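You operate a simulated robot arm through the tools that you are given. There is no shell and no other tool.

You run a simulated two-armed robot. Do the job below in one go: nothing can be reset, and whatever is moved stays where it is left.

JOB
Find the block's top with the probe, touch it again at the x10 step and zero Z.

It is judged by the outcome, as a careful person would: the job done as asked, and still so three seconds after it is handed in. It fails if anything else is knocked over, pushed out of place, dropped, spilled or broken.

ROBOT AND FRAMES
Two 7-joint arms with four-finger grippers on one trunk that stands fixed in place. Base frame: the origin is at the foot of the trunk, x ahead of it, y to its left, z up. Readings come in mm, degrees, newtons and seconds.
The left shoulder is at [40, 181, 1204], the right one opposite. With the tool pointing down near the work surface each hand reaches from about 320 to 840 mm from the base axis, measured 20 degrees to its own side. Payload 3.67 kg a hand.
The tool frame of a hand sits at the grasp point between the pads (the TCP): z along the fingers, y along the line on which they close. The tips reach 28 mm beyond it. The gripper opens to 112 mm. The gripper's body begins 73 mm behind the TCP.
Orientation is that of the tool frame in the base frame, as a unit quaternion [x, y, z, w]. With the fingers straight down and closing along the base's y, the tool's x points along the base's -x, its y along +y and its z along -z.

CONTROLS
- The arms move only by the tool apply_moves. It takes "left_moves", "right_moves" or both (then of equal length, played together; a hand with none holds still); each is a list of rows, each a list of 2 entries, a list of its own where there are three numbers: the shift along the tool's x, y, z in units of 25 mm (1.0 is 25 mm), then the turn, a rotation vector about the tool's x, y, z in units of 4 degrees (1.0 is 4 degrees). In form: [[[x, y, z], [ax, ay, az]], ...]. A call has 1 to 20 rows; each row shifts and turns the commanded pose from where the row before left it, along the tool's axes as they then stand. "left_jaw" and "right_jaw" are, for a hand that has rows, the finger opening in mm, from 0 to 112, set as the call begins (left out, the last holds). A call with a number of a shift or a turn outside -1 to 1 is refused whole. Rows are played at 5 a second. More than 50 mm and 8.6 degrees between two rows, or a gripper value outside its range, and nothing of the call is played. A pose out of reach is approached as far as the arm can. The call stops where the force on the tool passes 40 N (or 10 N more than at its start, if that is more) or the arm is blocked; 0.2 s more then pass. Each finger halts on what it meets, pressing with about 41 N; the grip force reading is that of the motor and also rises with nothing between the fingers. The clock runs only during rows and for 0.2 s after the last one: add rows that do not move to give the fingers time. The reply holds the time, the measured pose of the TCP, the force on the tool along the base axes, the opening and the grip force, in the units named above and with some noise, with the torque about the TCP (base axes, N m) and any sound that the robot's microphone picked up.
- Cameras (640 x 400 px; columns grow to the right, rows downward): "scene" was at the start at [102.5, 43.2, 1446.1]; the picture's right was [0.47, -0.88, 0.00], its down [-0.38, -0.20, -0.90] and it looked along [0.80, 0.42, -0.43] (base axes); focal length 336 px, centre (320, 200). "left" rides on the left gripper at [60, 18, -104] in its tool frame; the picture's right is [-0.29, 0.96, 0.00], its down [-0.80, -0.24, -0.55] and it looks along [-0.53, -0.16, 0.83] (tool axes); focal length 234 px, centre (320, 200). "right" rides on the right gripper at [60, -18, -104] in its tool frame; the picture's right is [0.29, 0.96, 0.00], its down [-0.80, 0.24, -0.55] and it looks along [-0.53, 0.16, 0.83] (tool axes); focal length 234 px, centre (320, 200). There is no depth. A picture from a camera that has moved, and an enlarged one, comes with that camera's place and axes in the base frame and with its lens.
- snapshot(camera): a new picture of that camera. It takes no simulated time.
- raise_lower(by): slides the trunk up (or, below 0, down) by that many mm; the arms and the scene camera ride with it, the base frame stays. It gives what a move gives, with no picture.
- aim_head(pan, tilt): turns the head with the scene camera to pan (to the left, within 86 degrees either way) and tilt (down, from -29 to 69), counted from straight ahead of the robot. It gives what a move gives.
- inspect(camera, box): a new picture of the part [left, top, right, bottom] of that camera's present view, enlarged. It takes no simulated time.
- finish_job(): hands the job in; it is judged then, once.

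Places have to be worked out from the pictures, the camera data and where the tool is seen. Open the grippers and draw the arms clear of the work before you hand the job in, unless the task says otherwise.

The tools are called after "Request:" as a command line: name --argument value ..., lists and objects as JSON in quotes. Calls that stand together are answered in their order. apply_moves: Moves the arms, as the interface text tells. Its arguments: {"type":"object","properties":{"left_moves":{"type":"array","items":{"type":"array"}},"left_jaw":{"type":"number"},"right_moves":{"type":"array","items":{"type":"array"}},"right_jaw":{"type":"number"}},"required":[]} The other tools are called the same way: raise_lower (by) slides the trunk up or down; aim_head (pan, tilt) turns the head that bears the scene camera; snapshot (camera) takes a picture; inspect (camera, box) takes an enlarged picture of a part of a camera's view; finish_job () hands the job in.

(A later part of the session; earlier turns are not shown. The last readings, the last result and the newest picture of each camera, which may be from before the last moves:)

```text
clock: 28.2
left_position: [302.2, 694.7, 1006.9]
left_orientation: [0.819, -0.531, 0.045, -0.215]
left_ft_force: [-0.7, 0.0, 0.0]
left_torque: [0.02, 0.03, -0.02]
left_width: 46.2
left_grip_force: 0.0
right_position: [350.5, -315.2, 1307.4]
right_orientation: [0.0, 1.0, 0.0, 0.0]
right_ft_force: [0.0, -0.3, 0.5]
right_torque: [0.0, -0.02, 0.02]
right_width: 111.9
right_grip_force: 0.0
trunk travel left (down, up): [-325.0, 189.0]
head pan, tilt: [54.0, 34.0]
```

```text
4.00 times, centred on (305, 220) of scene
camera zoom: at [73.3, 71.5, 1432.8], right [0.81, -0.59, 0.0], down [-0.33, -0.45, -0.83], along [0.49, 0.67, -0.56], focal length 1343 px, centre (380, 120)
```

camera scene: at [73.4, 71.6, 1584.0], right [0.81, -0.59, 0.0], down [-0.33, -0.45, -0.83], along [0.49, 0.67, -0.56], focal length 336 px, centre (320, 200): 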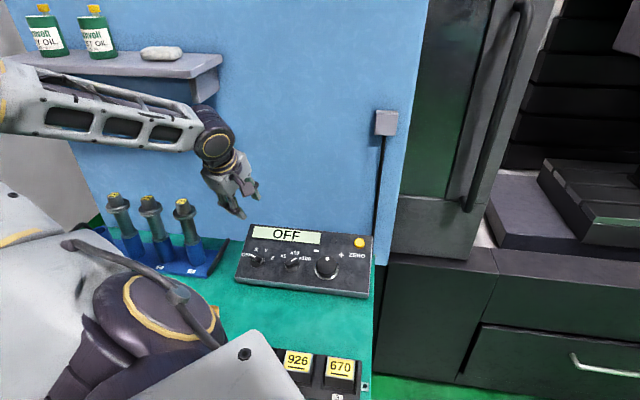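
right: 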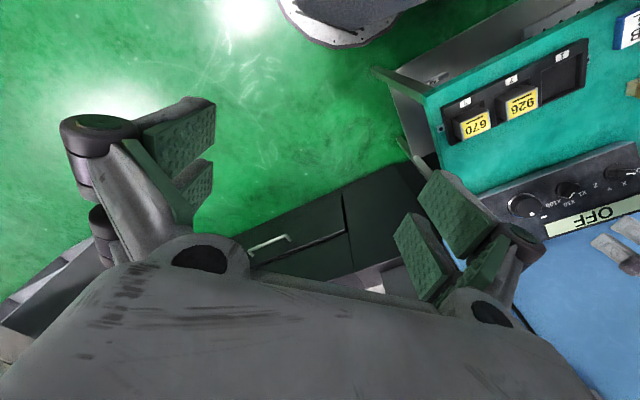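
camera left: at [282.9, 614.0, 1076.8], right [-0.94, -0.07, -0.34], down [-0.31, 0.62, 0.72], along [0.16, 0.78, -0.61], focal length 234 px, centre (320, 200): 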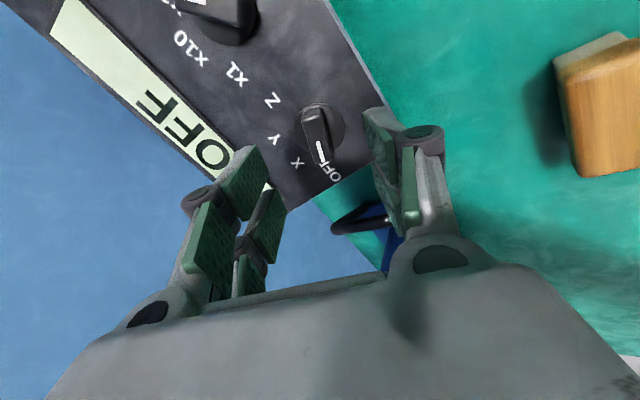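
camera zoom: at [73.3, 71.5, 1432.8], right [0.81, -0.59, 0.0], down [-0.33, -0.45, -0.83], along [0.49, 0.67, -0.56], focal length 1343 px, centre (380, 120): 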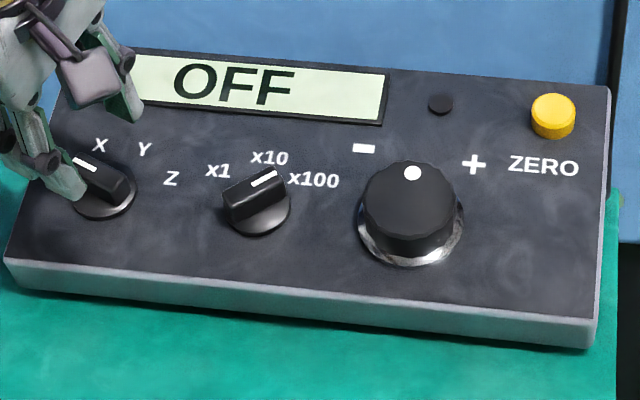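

The two-height triangulation confirms the face slope (25°) and depth; the hand should shift about 3–4 mm. I apply that correction, align the yaw 1.5°, and descend 45 mm.

Request:
apply_moves --left_moves '[[[-0.104, -0.096, 0], [0, 0, 0.375]], [[0, 0, 0.9], [0, 0, 0]], [[0, 0, 0.9], [0, 0, 0]], [[0, 0, 0], [0, 0, 0]]]' --left_jaw 46

Request:
inspect --camera "left" --box '[220, 70, 430, 220]'

Request:
inspect --camera "scene" --box '[210, 170, 310, 240]'

```text
clock: 29.2
left_position: [316.0, 710.8, 968.9]
left_orientation: [0.812, -0.541, 0.042, -0.216]
left_ft_force: [0.5, 0.1, -0.1]
left_torque: [0.02, -0.01, 0.01]
left_width: 45.8
left_grip_force: 0.1
right_position: [350.3, -315.5, 1307.1]
right_orientation: [0.0, 1.0, 0.001, -0.001]
right_ft_force: [-0.8, 0.0, -0.6]
right_torque: [0.01, -0.02, -0.04]
right_width: 111.8
right_grip_force: 0.0
trunk travel left (down, up): [-325.0, 189.0]
head pan, tilt: [54.0, 34.0]
```

```text
2.67 times, centred on (325, 145) of left
camera zoom: at [293.4, 620.0, 1044.4], right [-0.94, -0.05, -0.33], down [-0.29, 0.62, 0.73], along [0.17, 0.78, -0.6], focal length 624 px, centre (307, 347)
```

zoom: 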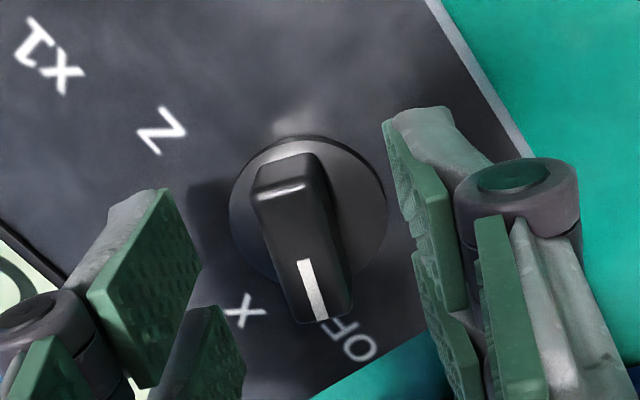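

```text
5.71 times, centred on (260, 205) of scene
camera zoom: at [72.8, 70.9, 1432.9], right [0.81, -0.59, 0.0], down [-0.33, -0.45, -0.83], along [0.49, 0.67, -0.56], focal length 1919 px, centre (663, 171)
```

zoom: 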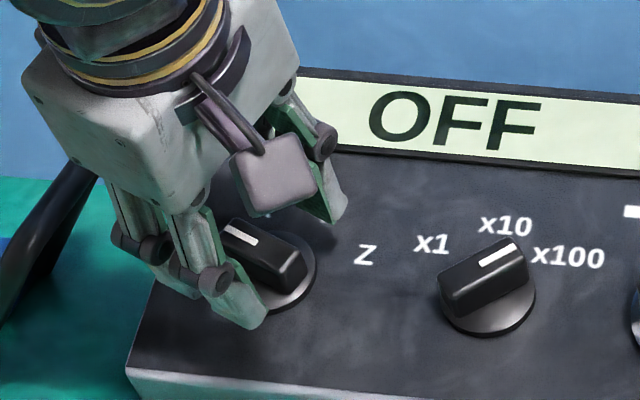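

By the scene data the tool axis now coincides with the knob axis; TCP is about 62 mm over the face. I descend 16 mm and look again.

Request:
apply_moves --left_moves '[[[0, 0, 0.32], [0, 0, 0]], [[0, 0, 0.32], [0, 0, 0]], [[0, 0, 0], [0, 0, 0]]]'

Request:
inspect --camera "left" --box '[220, 70, 430, 220]'

Request:
inspect --camera "scene" --box '[210, 170, 310, 240]'

```text
clock: 30.0
left_position: [321.3, 716.1, 953.1]
left_orientation: [0.812, -0.54, 0.043, -0.216]
left_ft_force: [-0.5, -1.0, -0.3]
left_torque: [-0.02, -0.02, -0.04]
left_width: 46.0
left_grip_force: 0.0
right_position: [350.4, -315.4, 1307.3]
right_orientation: [0.0, 1.0, 0.0, -0.001]
right_ft_force: [-0.8, -0.1, 1.2]
right_torque: [0.02, -0.01, 0.05]
right_width: 112.0
right_grip_force: 0.1
trunk travel left (down, up): [-325.0, 189.0]
head pan, tilt: [54.0, 34.0]
```

```text
2.67 times, centred on (325, 145) of left
camera zoom: at [298.6, 625.2, 1029.8], right [-0.94, -0.05, -0.33], down [-0.29, 0.62, 0.73], along [0.17, 0.78, -0.6], focal length 624 px, centre (307, 347)
```

zoom: 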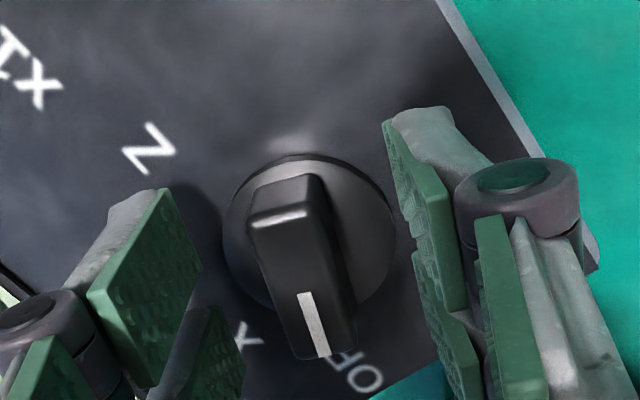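

```text
5.71 times, centred on (260, 205) of scene
camera zoom: at [73.3, 71.5, 1432.9], right [0.81, -0.59, 0.0], down [-0.33, -0.45, -0.83], along [0.49, 0.67, -0.56], focal length 1919 px, centre (663, 171)
```

zoom: 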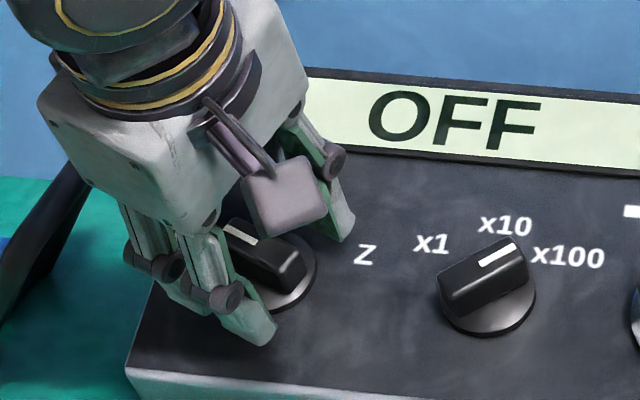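

The fingertips are about level with the bar's top and straddle it; the bar sits ~2 mm toward the -y finger. I shift by that, and lower 9 mm more so the pads overlap the bar.

Request:
apply_moves --left_moves '[[[-0.04, -0.06, 0], [0, 0, 0]], [[0, 0, 0.18], [0, 0, 0]], [[0, 0, 0.18], [0, 0, 0]], [[0, 0, 0], [0, 0, 0]]]'

Request:
inspect --camera "left" --box '[220, 70, 430, 220]'

Request:
inspect --camera "scene" --box '[230, 190, 290, 230]'

```text
clock: 31.0
left_position: [323.9, 721.1, 944.9]
left_orientation: [0.812, -0.541, 0.043, -0.216]
left_ft_force: [-0.4, -1.1, -1.5]
left_torque: [-0.02, 0.01, 0.02]
left_width: 46.3
left_grip_force: 0.0
right_position: [350.4, -314.7, 1306.5]
right_orientation: [0.0, 1.0, 0.0, 0.001]
right_ft_force: [-0.9, -0.9, 0.3]
right_torque: [-0.03, -0.02, 0.03]
right_width: 112.1
right_grip_force: 0.1
trunk travel left (down, up): [-325.0, 189.0]
head pan, tilt: [54.0, 34.0]
```

```text
2.67 times, centred on (325, 145) of left
camera zoom: at [302.1, 629.4, 1022.2], right [-0.94, -0.05, -0.33], down [-0.29, 0.62, 0.73], along [0.17, 0.78, -0.6], focal length 624 px, centre (307, 347)
```

zoom: 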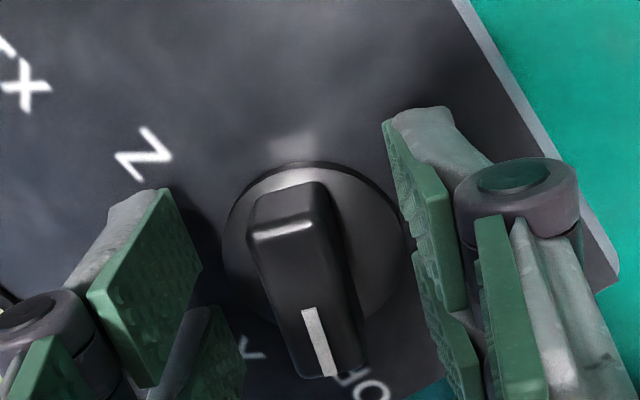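

```text
10.00 times, centred on (260, 210) of scene
camera zoom: at [73.3, 71.4, 1432.9], right [0.81, -0.59, 0.0], down [-0.33, -0.45, -0.83], along [0.49, 0.67, -0.56], focal length 3358 px, centre (920, 100)
```

zoom: 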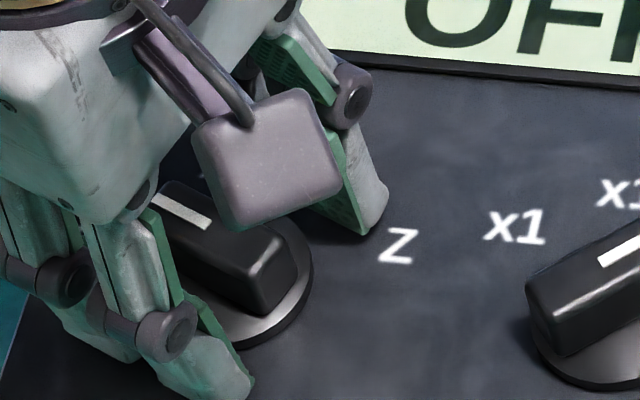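

Bar is centered between the pads and the tips clear the face by several mm. I close the gripper on the bar and check forces.

Request:
apply_moves --left_moves '[[[0, 0, 0], [0, 0, 0]], [[0, 0, 0], [0, 0, 0]], [[0, 0, 0], [0, 0, 0]], [[0, 0, 0], [0, 0, 0]]]' --left_jaw 8

Request:
inspect --camera "left" --box '[220, 70, 430, 220]'

Request:
inspect --camera "scene" --box '[220, 165, 380, 265]'

```text
clock: 32.0
left_position: [321.4, 718.0, 947.3]
left_orientation: [0.811, -0.541, 0.043, -0.218]
left_ft_force: [-13.8, -7.3, 17.1]
left_torque: [-0.41, 1.05, -0.02]
left_width: 16.9
left_grip_force: 45.3
right_position: [347.7, -317.7, 1307.3]
right_orientation: [0.0, 1.0, 0.002, 0.0]
right_ft_force: [-0.1, -0.5, 0.0]
right_torque: [0.01, -0.02, 0.0]
right_width: 111.9
right_grip_force: 0.1
trunk travel left (down, up): [-325.0, 189.0]
head pan, tilt: [54.0, 34.0]
```

```text
2.67 times, centred on (325, 145) of left
camera zoom: at [300.0, 627.8, 1024.8], right [-0.94, -0.05, -0.33], down [-0.29, 0.62, 0.73], along [0.17, 0.78, -0.6], focal length 624 px, centre (307, 347)
```

zoom: 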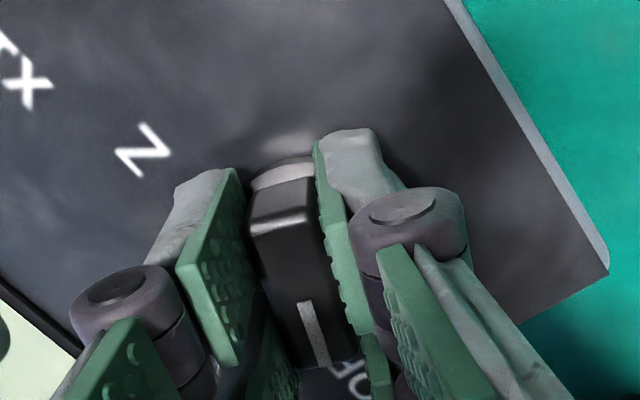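

```text
4.00 times, centred on (300, 215) of scene
camera zoom: at [70.6, 68.5, 1433.2], right [0.81, -0.59, 0.0], down [-0.33, -0.45, -0.83], along [0.49, 0.67, -0.56], focal length 1343 px, centre (400, 140)
```

zoom: 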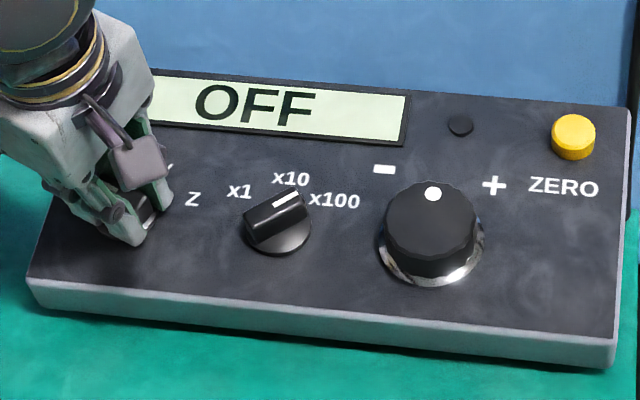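

Gripped (16.9 mm), but about 20 N presses along the normal: the tips extend while closing and touch the disc. I reopen, back off 4 mm and re-close.

Request:
apply_moves --left_moves '[[[0, 0, 0], [0, 0, 0]], [[0, 0, -0.16], [0, 0, 0]], [[0, 0, 0], [0, 0, 0]]]' --left_jaw 30

Request:
apply_moves --left_moves '[[[0, 0, 0], [0, 0, 0]], [[0, 0, 0], [0, 0, 0]], [[0, 0, 0], [0, 0, 0]], [[0, 0, 0], [0, 0, 0]]]' --left_jaw 10

```text
clock: 32.8
left_position: [324.0, 718.8, 948.6]
left_orientation: [0.812, -0.541, 0.044, -0.215]
left_ft_force: [-0.4, -0.3, 0.7]
left_torque: [0.05, -0.02, -0.03]
left_width: 29.9
left_grip_force: 0.0
right_position: [350.6, -315.6, 1306.3]
right_orientation: [0.001, 1.0, 0.0, 0.0]
right_ft_force: [0.0, 0.1, -0.3]
right_torque: [-0.02, -0.03, -0.06]
right_width: 111.9
right_grip_force: 0.0
trunk travel left (down, up): [-325.0, 189.0]
head pan, tilt: [54.0, 34.0]
```

```text
clock: 33.8
left_position: [322.8, 717.4, 948.2]
left_orientation: [0.812, -0.541, 0.042, -0.214]
left_ft_force: [-3.4, -6.1, -7.1]
left_torque: [-0.59, 0.7, -0.13]
left_width: 16.1
left_grip_force: 45.2
right_position: [350.2, -314.5, 1307.6]
right_orientation: [-0.001, 1.0, 0.001, 0.0]
right_ft_force: [0.3, 0.7, -0.1]
right_torque: [0.01, -0.01, -0.01]
right_width: 112.2
right_grip_force: 0.0
trunk travel left (down, up): [-325.0, 189.0]
head pan, tilt: [54.0, 34.0]
```

The normal force is gone; about 8 N pushes the hand along +y, so I relieve it by 1.5 mm and then turn 45° clockwise toward X, watching forces.

Request:
apply_moves --left_moves '[[[0, 0.06, 0], [0, 0, 0]], [[0, 0, 0], [0, 0, 1]], [[0, 0, 0], [0, 0, 1]], [[0, 0, 0], [0, 0, 1]], [[0, 0, 0], [0, 0, 0]]]'

Request:
inspect --camera "scene" --box '[220, 165, 380, 265]'

```text
clock: 35.0
left_position: [322.7, 718.2, 948.2]
left_orientation: [0.75, -0.624, 0.021, -0.218]
left_ft_force: [-0.7, -7.3, -3.8]
left_torque: [-1.55, 0.52, -0.28]
left_width: 16.5
left_grip_force: 45.2
right_position: [350.6, -315.2, 1306.5]
right_orientation: [0.001, 1.0, 0.0, 0.0]
right_ft_force: [-0.3, 0.1, -0.5]
right_torque: [0.0, -0.02, 0.01]
right_width: 112.1
right_grip_force: 0.1
trunk travel left (down, up): [-325.0, 189.0]
head pan, tilt: [54.0, 34.0]
```

```text
4.00 times, centred on (300, 215) of scene
camera zoom: at [73.6, 71.1, 1432.9], right [0.81, -0.59, 0.0], down [-0.33, -0.45, -0.83], along [0.49, 0.67, -0.56], focal length 1343 px, centre (400, 140)
```

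zoom: 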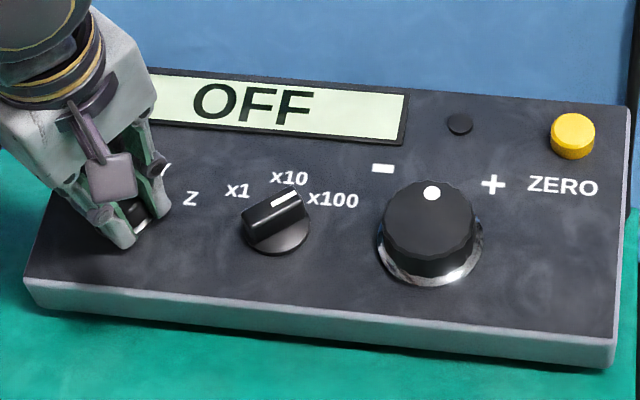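

Pendant stays put and forces are low. I continue turning 33° more.

Request:
apply_moves --left_moves '[[[0, 0, 0], [0, 0, 1]], [[0, 0, 0], [0, 0, 1]], [[0, 0, 0], [0, 0, 1]], [[0, 0, 0], [0, 0, 1]], [[0, 0, 0], [0, 0, 1]], [[0, 0, 0], [0, 0, 1]], [[0, 0, 0], [0, 0, 1]], [[0, 0, 0], [0, 0, 1]], [[0, 0, 0], [0, 0, 0.25]], [[0, 0, 0], [0, 0, 0]]]'

Request:
inspect --camera "scene" --box '[220, 165, 380, 265]'

Request:
snapshot --camera "left"

```text
clock: 37.2
left_position: [321.7, 718.2, 947.8]
left_orientation: [-0.542, 0.811, 0.043, 0.217]
left_ft_force: [1.8, -6.5, -3.5]
left_torque: [-0.71, 0.26, -0.16]
left_width: 16.0
left_grip_force: 45.3
right_position: [350.5, -316.8, 1307.0]
right_orientation: [0.0, 1.0, 0.001, 0.0]
right_ft_force: [0.6, -0.6, 0.6]
right_torque: [0.0, 0.0, -0.06]
right_width: 111.8
right_grip_force: 0.0
trunk travel left (down, up): [-325.0, 189.0]
head pan, tilt: [54.0, 34.0]
```

```text
4.00 times, centred on (300, 215) of scene
camera zoom: at [73.8, 71.2, 1432.8], right [0.81, -0.59, 0.0], down [-0.33, -0.45, -0.83], along [0.49, 0.67, -0.56], focal length 1343 px, centre (400, 140)
```

zoom: 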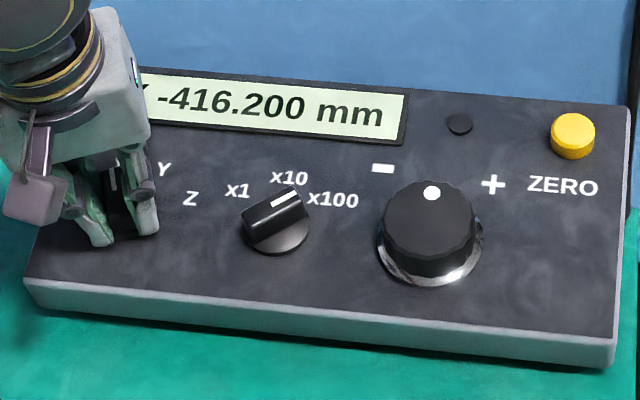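

```text
taken
camera left: at [255.4, 642.9, 1015.3], right [-0.77, 0.64, -0.04], down [0.3, 0.42, 0.86], along [0.56, 0.64, -0.52], focal length 234 px, centre (320, 200)
```

left: 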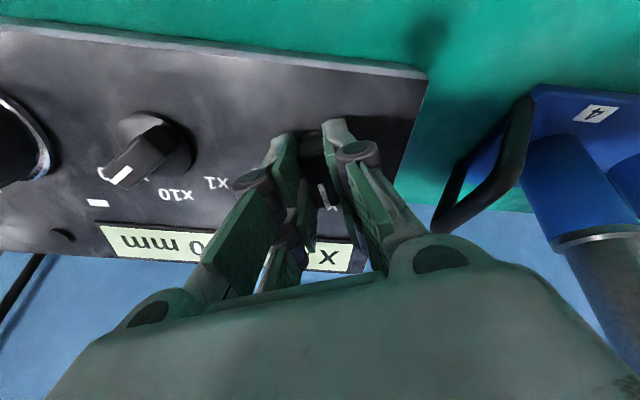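

The display now reads X -416.200: the selector works. I turn another 45° to Y.

Request:
apply_moves --left_moves '[[[0, 0, 0], [0, 0, 1]], [[0, 0, 0], [0, 0, 1]], [[0, 0, 0], [0, 0, 1]], [[0, 0, 0], [0, 0, 1]], [[0, 0, 0], [0, 0, 1]], [[0, 0, 0], [0, 0, 1]], [[0, 0, 0], [0, 0, 1]], [[0, 0, 0], [0, 0, 1]], [[0, 0, 0], [0, 0, 1]], [[0, 0, 0], [0, 0, 1]], [[0, 0, 0], [0, 0, 1]], [[0, 0, 0], [0, 0, 0.25]], [[0, 0, 0], [0, 0, 0]]]'

Request:
inspect --camera "scene" --box '[200, 150, 380, 265]'

```text
clock: 40.0
left_position: [322.0, 718.3, 949.7]
left_orientation: [-0.191, 0.957, 0.122, 0.182]
left_ft_force: [-0.9, -6.3, -4.5]
left_torque: [0.09, -1.18, -0.29]
left_width: 15.9
left_grip_force: 44.9
right_position: [349.9, -314.4, 1306.1]
right_orientation: [0.0, 1.0, 0.0, 0.0]
right_ft_force: [-0.4, -0.7, 0.4]
right_torque: [-0.02, -0.02, 0.0]
right_width: 111.9
right_grip_force: 0.0
trunk travel left (down, up): [-325.0, 189.0]
head pan, tilt: [54.0, 34.0]
```

```text
3.48 times, centred on (290, 208) of scene
camera zoom: at [73.3, 71.3, 1432.9], right [0.81, -0.59, 0.0], down [-0.33, -0.45, -0.83], along [0.49, 0.67, -0.56], focal length 1168 px, centre (424, 174)
```

zoom: 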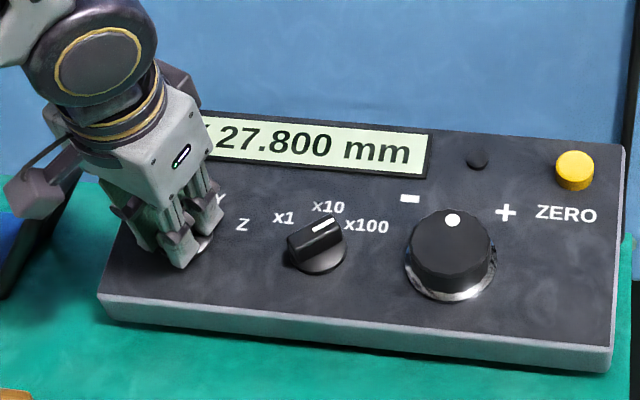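

Y 27.800 is displayed. One more 45° turn to Z.

Request:
apply_moves --left_moves '[[[0, 0, 0], [0, 0, 1]], [[0, 0, 0], [0, 0, 1]], [[0, 0, 0], [0, 0, 1]], [[0, 0, 0], [0, 0, 1]], [[0, 0, 0], [0, 0, 1]], [[0, 0, 0], [0, 0, 1]], [[0, 0, 0], [0, 0, 1]], [[0, 0, 0], [0, 0, 1]], [[0, 0, 0], [0, 0, 1]], [[0, 0, 0], [0, 0, 1]], [[0, 0, 0], [0, 0, 1]], [[0, 0, 0], [0, 0, 0.25]], [[0, 0, 0], [0, 0, 0]]]'

Request:
inspect --camera "scene" --box '[200, 150, 380, 265]'

Request:
snapshot --camera "left"

```text
clock: 42.8
left_position: [322.5, 718.7, 949.2]
left_orientation: [0.19, 0.957, 0.183, 0.122]
left_ft_force: [-0.7, -1.3, 0.6]
left_torque: [-1.07, -0.73, -0.53]
left_width: 16.8
left_grip_force: 44.8
right_position: [350.2, -315.6, 1306.9]
right_orientation: [0.0, 1.0, 0.0, 0.0]
right_ft_force: [0.0, 0.1, -0.8]
right_torque: [0.0, -0.01, 0.02]
right_width: 112.0
right_grip_force: 0.1
trunk travel left (down, up): [-325.0, 189.0]
head pan, tilt: [54.0, 34.0]
```

```text
3.48 times, centred on (290, 208) of scene
camera zoom: at [73.2, 71.6, 1432.9], right [0.81, -0.59, 0.0], down [-0.33, -0.45, -0.83], along [0.49, 0.67, -0.56], focal length 1168 px, centre (424, 174)
```

zoom: 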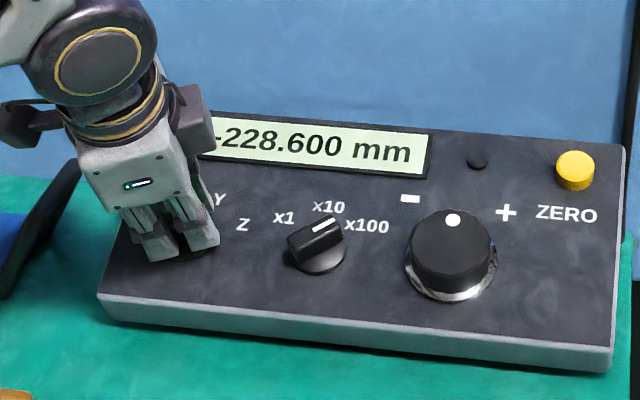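

```text
taken
camera left: at [242.3, 727.6, 1039.6], right [0.56, 0.71, 0.43], down [0.47, -0.7, 0.54], along [0.68, -0.1, -0.73], focal length 234 px, centre (320, 200)
```

left: 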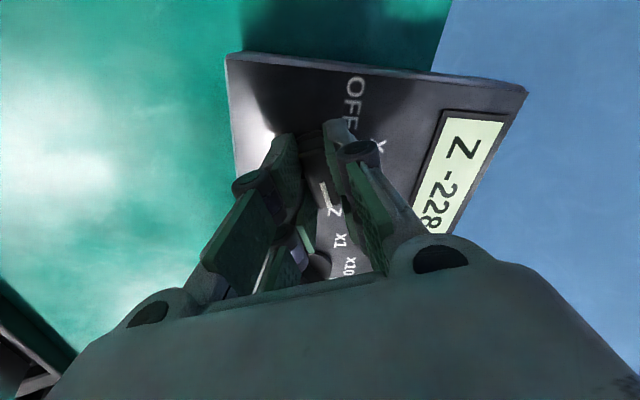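

Z is selected (Z -228.600). I release the knob and retract 60 mm along the normal, then look at the wheel closely.

Request:
apply_moves --left_moves '[[[0, 0, 0], [0, 0, 0]], [[0, 0, 0], [0, 0, 0]], [[0, 0, -0.8], [0, 0, 0]], [[0, 0, -0.8], [0, 0, 0]], [[0, 0, -0.8], [0, 0, 0]], [[0, 0, -0.8], [0, 0, 0]], [[0, 0, 0], [0, 0, 0]]]' --left_jaw 46

Request:
inspect --camera "scene" --box '[225, 170, 385, 270]'

Request:
inspect --camera "scene" --box '[295, 195, 359, 240]'

Request:
inspect --camera "left" --box '[200, 0, 520, 200]'

```text
clock: 44.4
left_position: [296.4, 693.3, 1019.9]
left_orientation: [0.19, 0.957, 0.182, 0.122]
left_ft_force: [0.2, 0.2, 0.0]
left_torque: [-0.02, 0.01, 0.02]
left_width: 45.9
left_grip_force: 0.1
right_position: [351.3, -314.0, 1308.2]
right_orientation: [0.001, 1.0, -0.001, 0.0]
right_ft_force: [0.2, 0.2, -0.5]
right_torque: [0.0, 0.03, -0.01]
right_width: 111.9
right_grip_force: 0.2
trunk travel left (down, up): [-325.0, 189.0]
head pan, tilt: [54.0, 34.0]
```

```text
4.00 times, centred on (305, 220) of scene
camera zoom: at [73.9, 72.0, 1432.8], right [0.81, -0.59, 0.0], down [-0.33, -0.45, -0.83], along [0.49, 0.67, -0.56], focal length 1343 px, centre (380, 120)
```

zoom: 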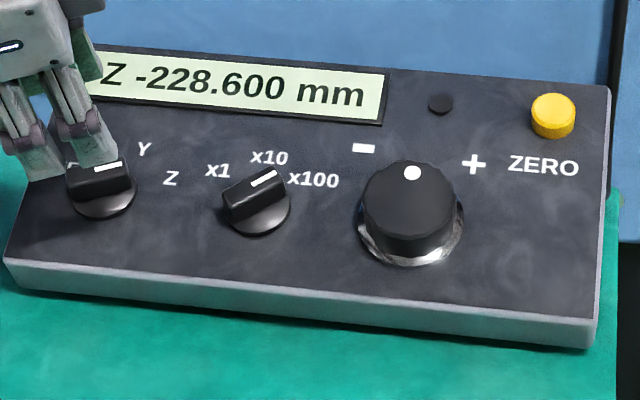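

```text
8.89 times, centred on (327, 218) of scene
camera zoom: at [73.9, 72.0, 1432.8], right [0.81, -0.59, 0.0], down [-0.33, -0.45, -0.83], along [0.49, 0.67, -0.56], focal length 2985 px, centre (258, 44)
```

zoom: 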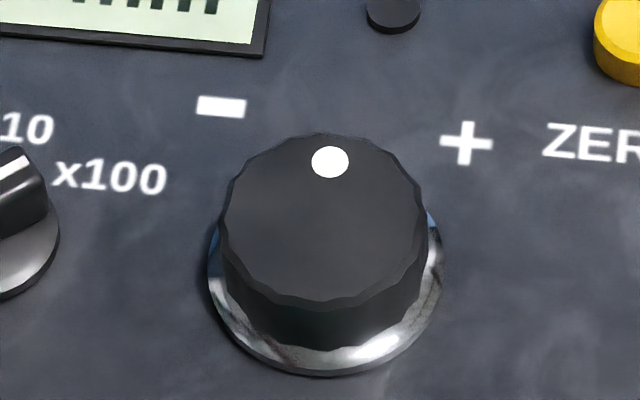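

```text
2.00 times, centred on (360, 100) of left
camera zoom: at [217.6, 702.7, 1111.7], right [0.56, 0.71, 0.43], down [0.47, -0.7, 0.54], along [0.68, -0.1, -0.73], focal length 468 px, centre (240, 400)
```

zoom: 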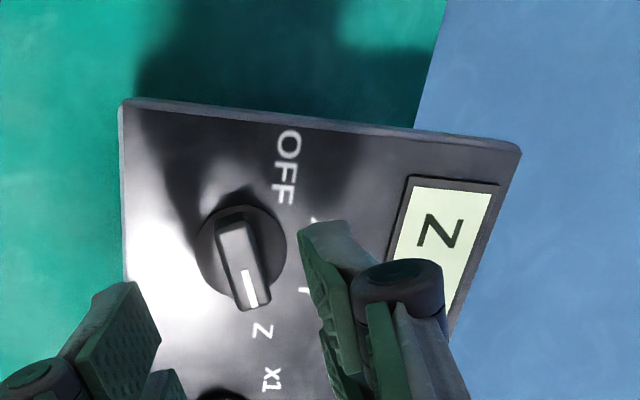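

Released cleanly; Z stays selected. The wheel's axis is about 197 mm along the pendant from the selector; I move the hand to hover over the wheel with the jaw at 90 mm.

Request:
apply_moves --left_moves '[[[-0.914, -0.3685, 0.0765], [0, 0, 0]], [[-0.914, -0.3685, 0.0765], [0, 0, 0]], [[-0.914, -0.3685, 0.0765], [0, 0, 0]], [[-0.914, -0.3685, 0.0765], [0, 0, 0]], [[-0.914, -0.3685, 0.0765], [0, 0, 0]], [[-0.914, -0.3685, 0.0765], [0, 0, 0]], [[-0.914, -0.3685, 0.0765], [0, 0, 0]], [[-0.914, -0.3685, 0.0765], [0, 0, 0]], [[0, 0, 0], [0, 0, 0]]]' --left_jaw 90

Request:
snapshot --camera "scene"

Request:
snapshot --camera "left"

```text
clock: 46.4
left_position: [443.5, 560.5, 1008.7]
left_orientation: [0.19, 0.957, 0.183, 0.123]
left_ft_force: [-0.2, -1.1, 0.2]
left_torque: [0.01, 0.01, 0.0]
left_width: 89.9
left_grip_force: 0.1
right_position: [348.9, -315.1, 1307.9]
right_orientation: [0.0, 1.0, 0.0, 0.0]
right_ft_force: [0.5, -0.1, 0.6]
right_torque: [0.01, -0.01, -0.02]
right_width: 111.8
right_grip_force: 0.1
trunk travel left (down, up): [-325.0, 189.0]
head pan, tilt: [54.0, 34.0]
```

```text
taken
camera scene: at [72.8, 71.4, 1432.9], right [0.81, -0.59, 0.0], down [-0.33, -0.45, -0.83], along [0.49, 0.67, -0.56], focal length 336 px, centre (320, 200)
```

scene: 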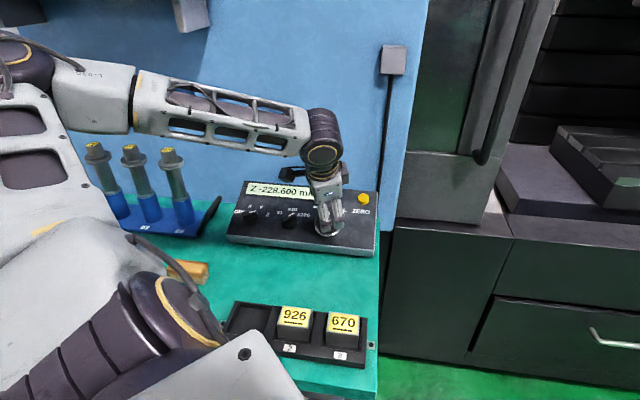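

```text
taken
camera left: at [363.7, 569.2, 1099.2], right [0.56, 0.71, 0.43], down [0.47, -0.7, 0.54], along [0.68, -0.1, -0.73], focal length 234 px, centre (320, 200)
```

left: 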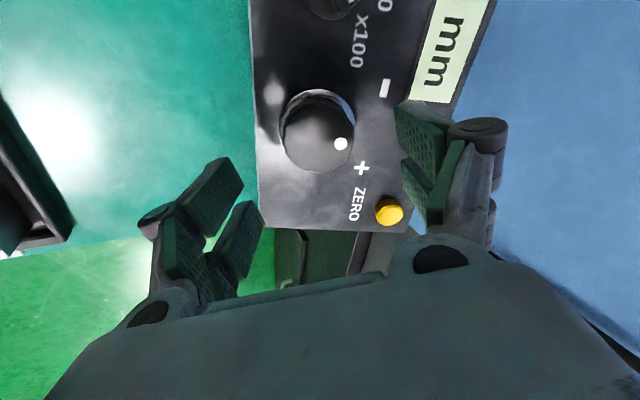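

The display stays readable in the scene view. I zoom the wrist camera on the wheel to centre on it.

Request:
inspect --camera "left" --box '[250, 70, 390, 200]'

Request:
inspect --camera "scene" --box '[225, 150, 385, 260]'

```text
3.08 times, centred on (320, 135) of left
camera zoom: at [363.7, 569.2, 1099.2], right [0.56, 0.71, 0.43], down [0.47, -0.7, 0.54], along [0.68, -0.1, -0.73], focal length 720 px, centre (320, 400)
```

zoom: 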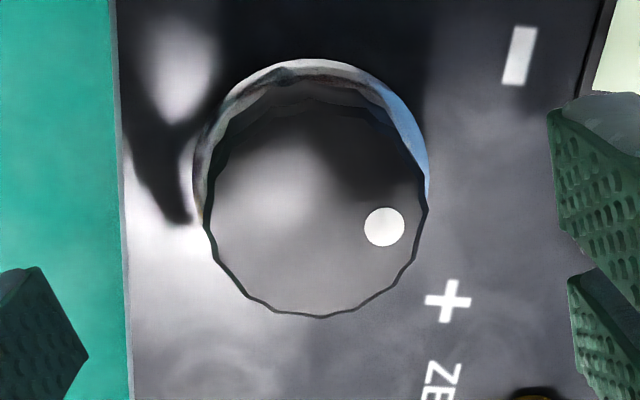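

```text
3.64 times, centred on (305, 205) of scene
camera zoom: at [72.8, 71.4, 1432.9], right [0.81, -0.59, 0.0], down [-0.33, -0.45, -0.83], along [0.49, 0.67, -0.56], focal length 1221 px, centre (374, 182)
```

zoom: 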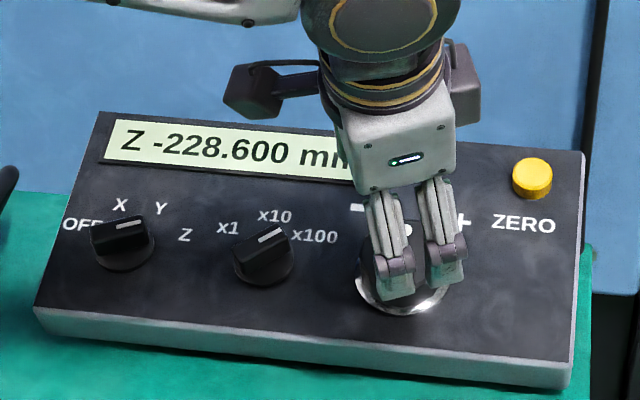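

The wheel axis is ~3 mm off the tool axis. I shift (3.2, -1.2 mm) and descend 55 mm around the wheel.

Request:
apply_moves --left_moves '[[[0.128, -0.046, 0], [0, 0, 0]], [[0, 0, 0.73], [0, 0, 0]], [[0, 0, 0.73], [0, 0, 0]], [[0, 0, 0.73], [0, 0, 0]], [[0, 0, 0], [0, 0, 0]]]'

Request:
inspect --camera "left" --box '[200, 50, 440, 250]'

Request:
inspect --camera "scene" --box '[285, 170, 365, 240]'

```text
clock: 47.6
left_position: [456.6, 577.9, 957.5]
left_orientation: [0.19, 0.957, 0.183, 0.122]
left_ft_force: [0.0, -1.1, 0.5]
left_torque: [0.01, -0.03, 0.01]
left_width: 90.5
left_grip_force: 0.1
right_position: [350.3, -316.0, 1308.6]
right_orientation: [0.0, 1.0, 0.0, -0.001]
right_ft_force: [0.4, -0.8, -0.1]
right_torque: [0.01, -0.01, 0.03]
right_width: 111.8
right_grip_force: 0.2
trunk travel left (down, up): [-325.0, 189.0]
head pan, tilt: [54.0, 34.0]
```

```text
2.00 times, centred on (320, 150) of left
camera zoom: at [376.5, 586.2, 1048.7], right [0.56, 0.71, 0.43], down [0.47, -0.7, 0.54], along [0.68, -0.1, -0.73], focal length 468 px, centre (320, 300)
```

zoom: 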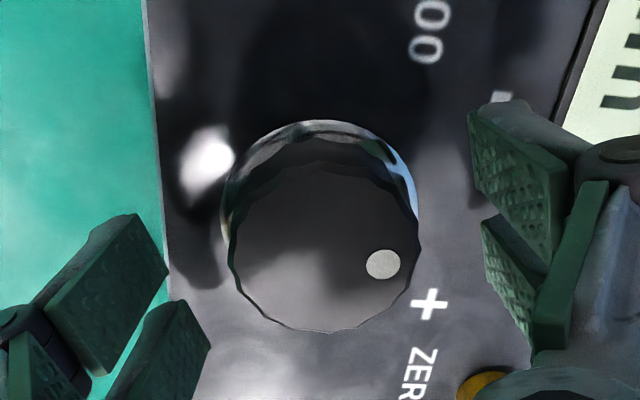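

```text
5.71 times, centred on (325, 205) of scene
camera zoom: at [73.3, 71.3, 1432.9], right [0.81, -0.59, 0.0], down [-0.33, -0.45, -0.83], along [0.49, 0.67, -0.56], focal length 1919 px, centre (291, 171)
```

zoom: 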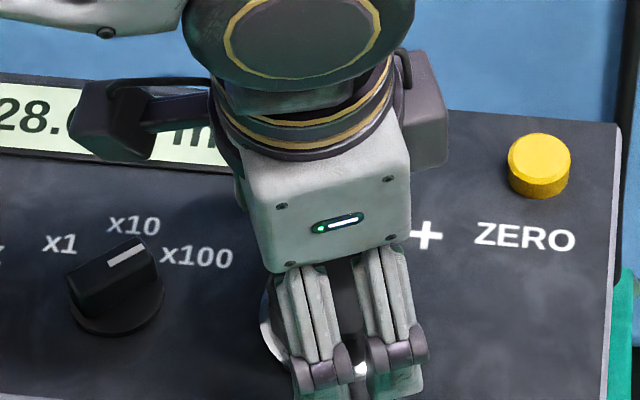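

The wheel is centred within ~2 mm. I go 10 mm lower and close on the wheel rim, checking forces and the display.

Request:
apply_moves --left_moves '[[[0, 0, 0.4], [0, 0, 0]], [[0, 0, 0], [0, 0, 0]]]' --left_jaw 76

Request:
apply_moves --left_moves '[[[0, 0, 0], [0, 0, 0]], [[0, 0, 0], [0, 0, 0]], [[0, 0, 0], [0, 0, 0]], [[0, 0, 0], [0, 0, 0]]]' --left_jaw 48

Request:
snapshot --camera "scene"

Request:
inspect --camera "scene" --box '[225, 150, 385, 260]'

Request:
snapshot --camera "left"

```text
clock: 48.2
left_position: [459.7, 581.6, 948.8]
left_orientation: [0.19, 0.957, 0.183, 0.122]
left_ft_force: [0.1, -0.4, 0.0]
left_torque: [-0.03, -0.01, 0.0]
left_width: 75.9
left_grip_force: 0.0
right_position: [349.8, -314.5, 1308.0]
right_orientation: [0.0, 1.0, 0.001, 0.001]
right_ft_force: [-0.7, -0.3, 0.3]
right_torque: [0.02, -0.01, 0.01]
right_width: 112.1
right_grip_force: 0.0
trunk travel left (down, up): [-325.0, 189.0]
head pan, tilt: [54.0, 34.0]
```

```text
clock: 49.2
left_position: [459.9, 580.0, 948.8]
left_orientation: [0.19, 0.957, 0.183, 0.122]
left_ft_force: [-0.6, -3.5, -1.3]
left_torque: [-0.31, -0.08, -0.14]
left_width: 54.0
left_grip_force: 44.2
right_position: [350.2, -315.3, 1307.0]
right_orientation: [0.0, 1.0, 0.0, 0.0]
right_ft_force: [-0.7, -0.3, 0.7]
right_torque: [0.02, 0.04, 0.02]
right_width: 111.8
right_grip_force: 0.0
trunk travel left (down, up): [-325.0, 189.0]
head pan, tilt: [54.0, 34.0]
```

```text
taken
camera scene: at [73.4, 71.3, 1432.8], right [0.81, -0.59, 0.0], down [-0.33, -0.45, -0.83], along [0.49, 0.67, -0.56], focal length 336 px, centre (320, 200)
```

scene: 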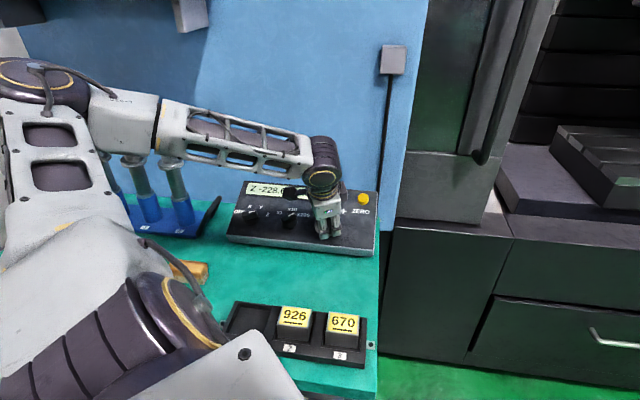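

```text
3.64 times, centred on (305, 205) of scene
camera zoom: at [73.4, 71.3, 1432.8], right [0.81, -0.59, 0.0], down [-0.33, -0.45, -0.83], along [0.49, 0.67, -0.56], focal length 1221 px, centre (374, 182)
```

zoom: 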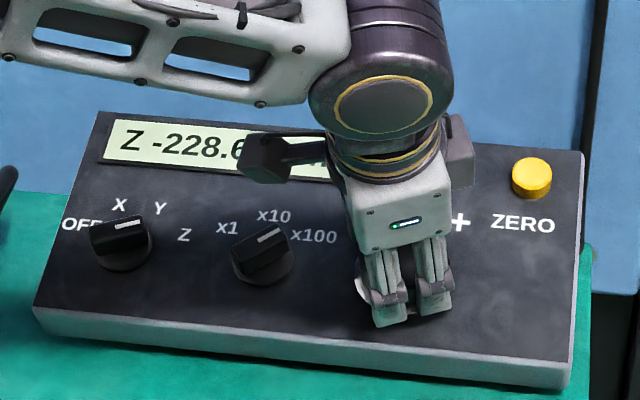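

```text
taken
camera left: at [379.9, 588.8, 1039.9], right [0.56, 0.71, 0.43], down [0.47, -0.7, 0.54], along [0.68, -0.1, -0.73], focal length 234 px, centre (320, 200)
```

left: 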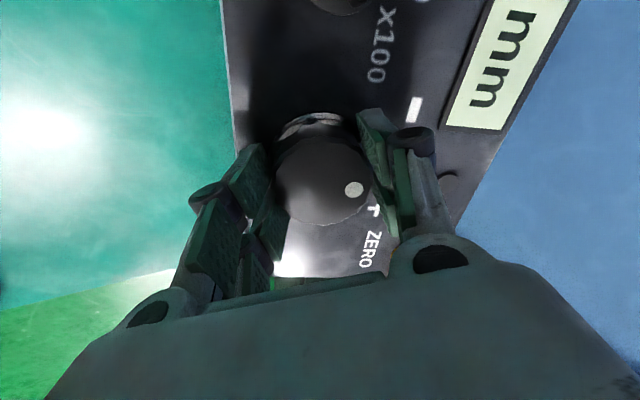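

Firm, force-free grip on the wheel. I aim the head so that the probe and the CNC screen are both in view, then turn the wheel 4° toward minus as a test.

Request:
aim_head --pan -6 --tilt 13

Request:
apply_moves --left_moves '[[[0, 0, 0], [0, 0, -1]], [[0, 0, 0], [0, 0, 0]]]'

Request:
snapshot --camera "scene"

```text
clock: 50.5
left_position: [459.2, 579.6, 949.0]
left_orientation: [0.191, 0.957, 0.183, 0.121]
left_ft_force: [-1.3, -5.2, -3.5]
left_torque: [-0.38, 0.08, -0.1]
left_width: 54.2
left_grip_force: 44.4
right_position: [350.9, -315.2, 1307.4]
right_orientation: [0.0, 1.0, 0.002, 0.0]
right_ft_force: [0.1, 0.2, 0.3]
right_torque: [0.02, 0.01, -0.01]
right_width: 112.2
right_grip_force: 0.0
trunk travel left (down, up): [-325.0, 189.0]
head pan, tilt: [-6.0, 13.0]
```

```text
clock: 51.1
left_position: [459.8, 579.9, 948.8]
left_orientation: [0.155, 0.963, 0.178, 0.128]
left_ft_force: [-3.2, -9.0, -4.8]
left_torque: [0.14, 0.74, 0.22]
left_width: 53.9
left_grip_force: 45.3
right_position: [350.4, -315.1, 1306.6]
right_orientation: [-0.001, 1.0, 0.001, 0.0]
right_ft_force: [-1.5, -0.2, -0.2]
right_torque: [0.03, -0.03, -0.02]
right_width: 112.1
right_grip_force: 0.0
trunk travel left (down, up): [-325.0, 189.0]
head pan, tilt: [-6.0, 13.0]
```

```text
taken
camera scene: at [114.2, -10.8, 1466.5], right [-0.1, -0.99, 0.0], down [-0.22, 0.02, -0.97], along [0.97, -0.1, -0.23], focal length 336 px, centre (320, 200)
```

scene: 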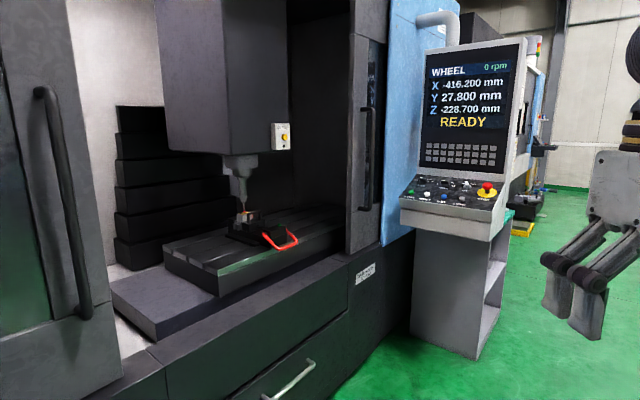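

Turning CCW lowers Z: one 0.1 mm click to -228.700. I zoom into the probe gap and screen from this viewpoint.

Request:
inspect --camera "scene" --box '[228, 195, 258, 225]'

Request:
inspect --camera "scene" --box '[410, 50, 530, 140]'

```text
13.33 times, centred on (243, 210) of scene
camera zoom: at [114.2, -10.8, 1466.5], right [-0.1, -0.99, 0.0], down [-0.22, 0.02, -0.97], along [0.97, -0.1, -0.23], focal length 4477 px, centre (1347, 67)
```

zoom: 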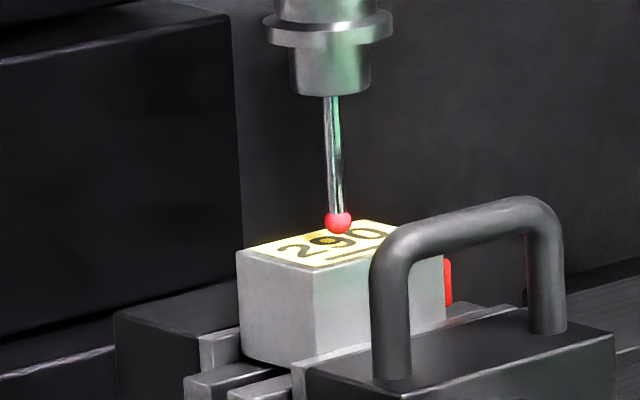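

```text
4.44 times, centred on (470, 95) of scene
camera zoom: at [114.2, -10.8, 1466.5], right [-0.1, -0.99, 0.0], down [-0.22, 0.02, -0.97], along [0.97, -0.1, -0.23], focal length 1492 px, centre (-347, 667)
```

zoom: 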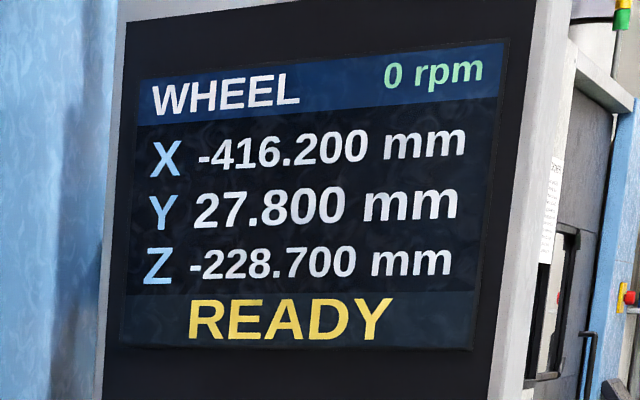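

The gap looks like ~2.5–4 mm. I turn 8 clicks (-28.8°) = 0.8 mm down, still safely above the block, then re-check.

Request:
apply_moves --left_moves '[[[0, 0, 0], [0, 0, -0.9]], [[0, 0, 0], [0, 0, -0.9]], [[0, 0, 0], [0, 0, -0.9]], [[0, 0, 0], [0, 0, -0.9]], [[0, 0, 0], [0, 0, -0.9]], [[0, 0, 0], [0, 0, -0.9]], [[0, 0, 0], [0, 0, -0.9]], [[0, 0, 0], [0, 0, -0.9]], [[0, 0, 0], [0, 0, 0]]]'

Request:
inspect --camera "scene" --box '[228, 195, 258, 225]'

Request:
inspect --camera "scene" --box '[410, 50, 530, 140]'

```text
clock: 53.1
left_position: [460.4, 578.6, 948.7]
left_orientation: [-0.089, 0.972, 0.141, 0.168]
left_ft_force: [-4.2, -18.9, -9.6]
left_torque: [-0.39, 0.46, -0.01]
left_width: 53.4
left_grip_force: 44.9
right_position: [350.3, -316.2, 1306.9]
right_orientation: [0.001, 1.0, 0.0, 0.0]
right_ft_force: [0.2, 0.4, -1.1]
right_torque: [0.07, -0.05, 0.0]
right_width: 111.8
right_grip_force: 0.0
trunk travel left (down, up): [-325.0, 189.0]
head pan, tilt: [-6.0, 13.0]
```

```text
13.33 times, centred on (243, 210) of scene
camera zoom: at [114.4, -11.7, 1466.5], right [-0.1, -0.99, 0.0], down [-0.22, 0.02, -0.97], along [0.97, -0.1, -0.23], focal length 4477 px, centre (1347, 67)
```

zoom: 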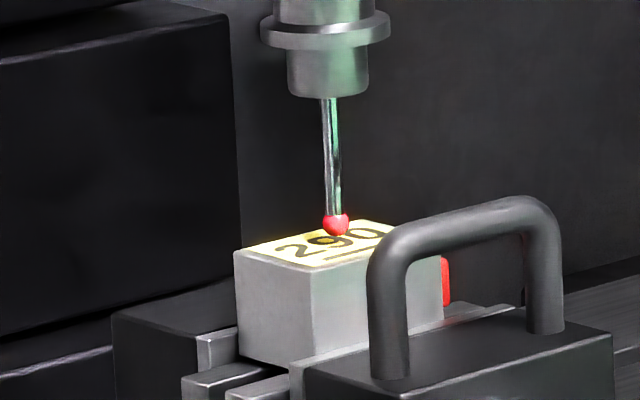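

```text
4.44 times, centred on (470, 95) of scene
camera zoom: at [114.4, -11.7, 1466.5], right [-0.1, -0.99, 0.0], down [-0.22, 0.02, -0.97], along [0.97, -0.1, -0.23], focal length 1492 px, centre (-347, 667)
```

zoom: 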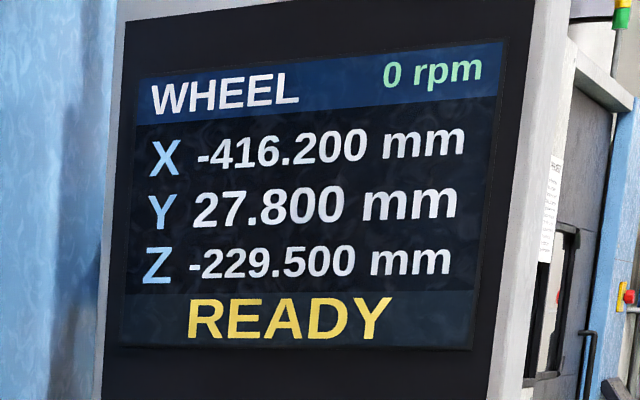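

Display shows -229.500: exactly 3.6° per 0.1 mm click. Side force has grown to ~20 N because the grip is slightly off the wheel's axis; I relieve it with a small shift.

Request:
apply_moves --left_moves '[[[0.03, -0.06, 0], [0, 0, 0]], [[0, 0, 0], [0, 0, 0]]]'

Request:
inspect --camera "scene" --box '[410, 50, 530, 140]'

```text
clock: 53.7
left_position: [459.3, 578.5, 948.8]
left_orientation: [-0.089, 0.971, 0.141, 0.169]
left_ft_force: [-1.5, -13.9, -6.2]
left_torque: [-0.72, 0.26, -0.15]
left_width: 53.6
left_grip_force: 45.0
right_position: [349.8, -316.6, 1307.2]
right_orientation: [0.0, 1.0, 0.001, 0.0]
right_ft_force: [-0.1, -0.6, -0.7]
right_torque: [-0.01, -0.01, 0.0]
right_width: 112.1
right_grip_force: 0.1
trunk travel left (down, up): [-325.0, 189.0]
head pan, tilt: [-6.0, 13.0]
```

```text
4.44 times, centred on (470, 95) of scene
camera zoom: at [114.5, -11.2, 1466.5], right [-0.1, -0.99, 0.0], down [-0.22, 0.02, -0.97], along [0.97, -0.1, -0.23], focal length 1492 px, centre (-347, 667)
```

zoom: 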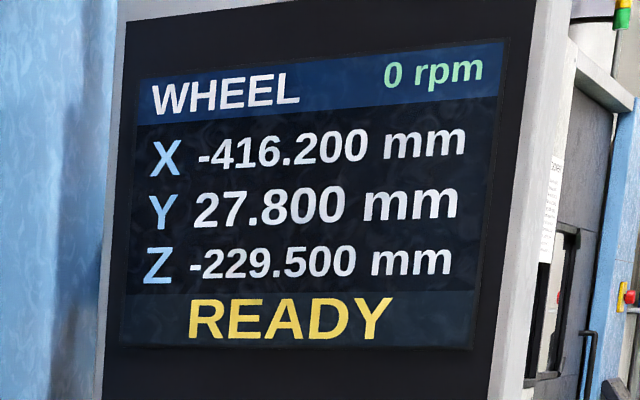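

Force fell to ~15 N; I shift a little more and go 5 more clicks down (to about -230.0).

Request:
apply_moves --left_moves '[[[0.03, -0.08, 0], [0, 0, 0]], [[0, 0, 0], [0, 0, -0.9]], [[0, 0, 0], [0, 0, -0.9]], [[0, 0, 0], [0, 0, -0.9]], [[0, 0, 0], [0, 0, -0.9]], [[0, 0, 0], [0, 0, -0.9]], [[0, 0, 0], [0, 0, 0]]]'

Request:
inspect --camera "scene" --box '[228, 195, 258, 225]'

Request:
inspect --camera "scene" --box '[410, 50, 530, 140]'

```text
clock: 55.3
left_position: [460.2, 579.3, 950.1]
left_orientation: [-0.24, 0.945, 0.114, 0.191]
left_ft_force: [9.2, 6.2, 11.6]
left_torque: [0.8, 0.21, 0.3]
left_width: 53.6
left_grip_force: 44.7
right_position: [351.2, -316.7, 1307.0]
right_orientation: [0.0, 1.0, 0.001, 0.001]
right_ft_force: [-0.2, -0.6, 0.2]
right_torque: [-0.01, -0.01, 0.01]
right_width: 112.0
right_grip_force: 0.1
trunk travel left (down, up): [-325.0, 189.0]
head pan, tilt: [-6.0, 13.0]
```

```text
13.33 times, centred on (243, 210) of scene
camera zoom: at [114.6, -10.2, 1466.6], right [-0.1, -0.99, 0.0], down [-0.22, 0.02, -0.97], along [0.97, -0.1, -0.23], focal length 4477 px, centre (1347, 67)
```

zoom: 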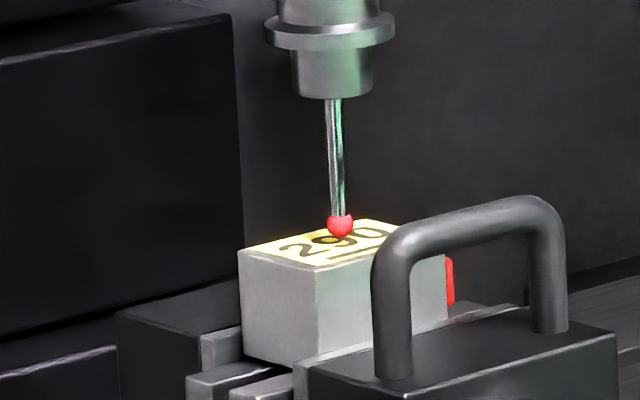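

```text
4.44 times, centred on (470, 95) of scene
camera zoom: at [114.6, -10.2, 1466.6], right [-0.1, -0.99, 0.0], down [-0.22, 0.02, -0.97], along [0.97, -0.1, -0.23], focal length 1492 px, centre (-347, 667)
```

zoom: 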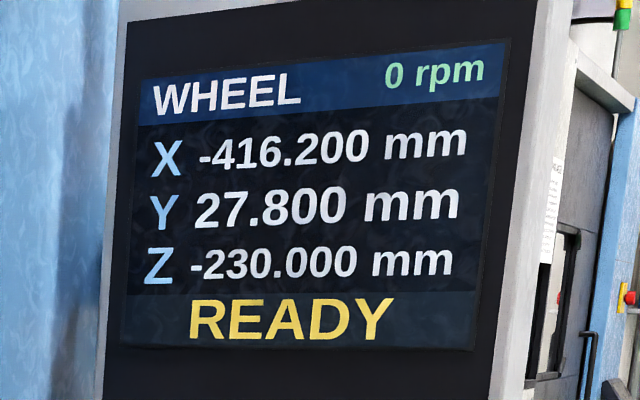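

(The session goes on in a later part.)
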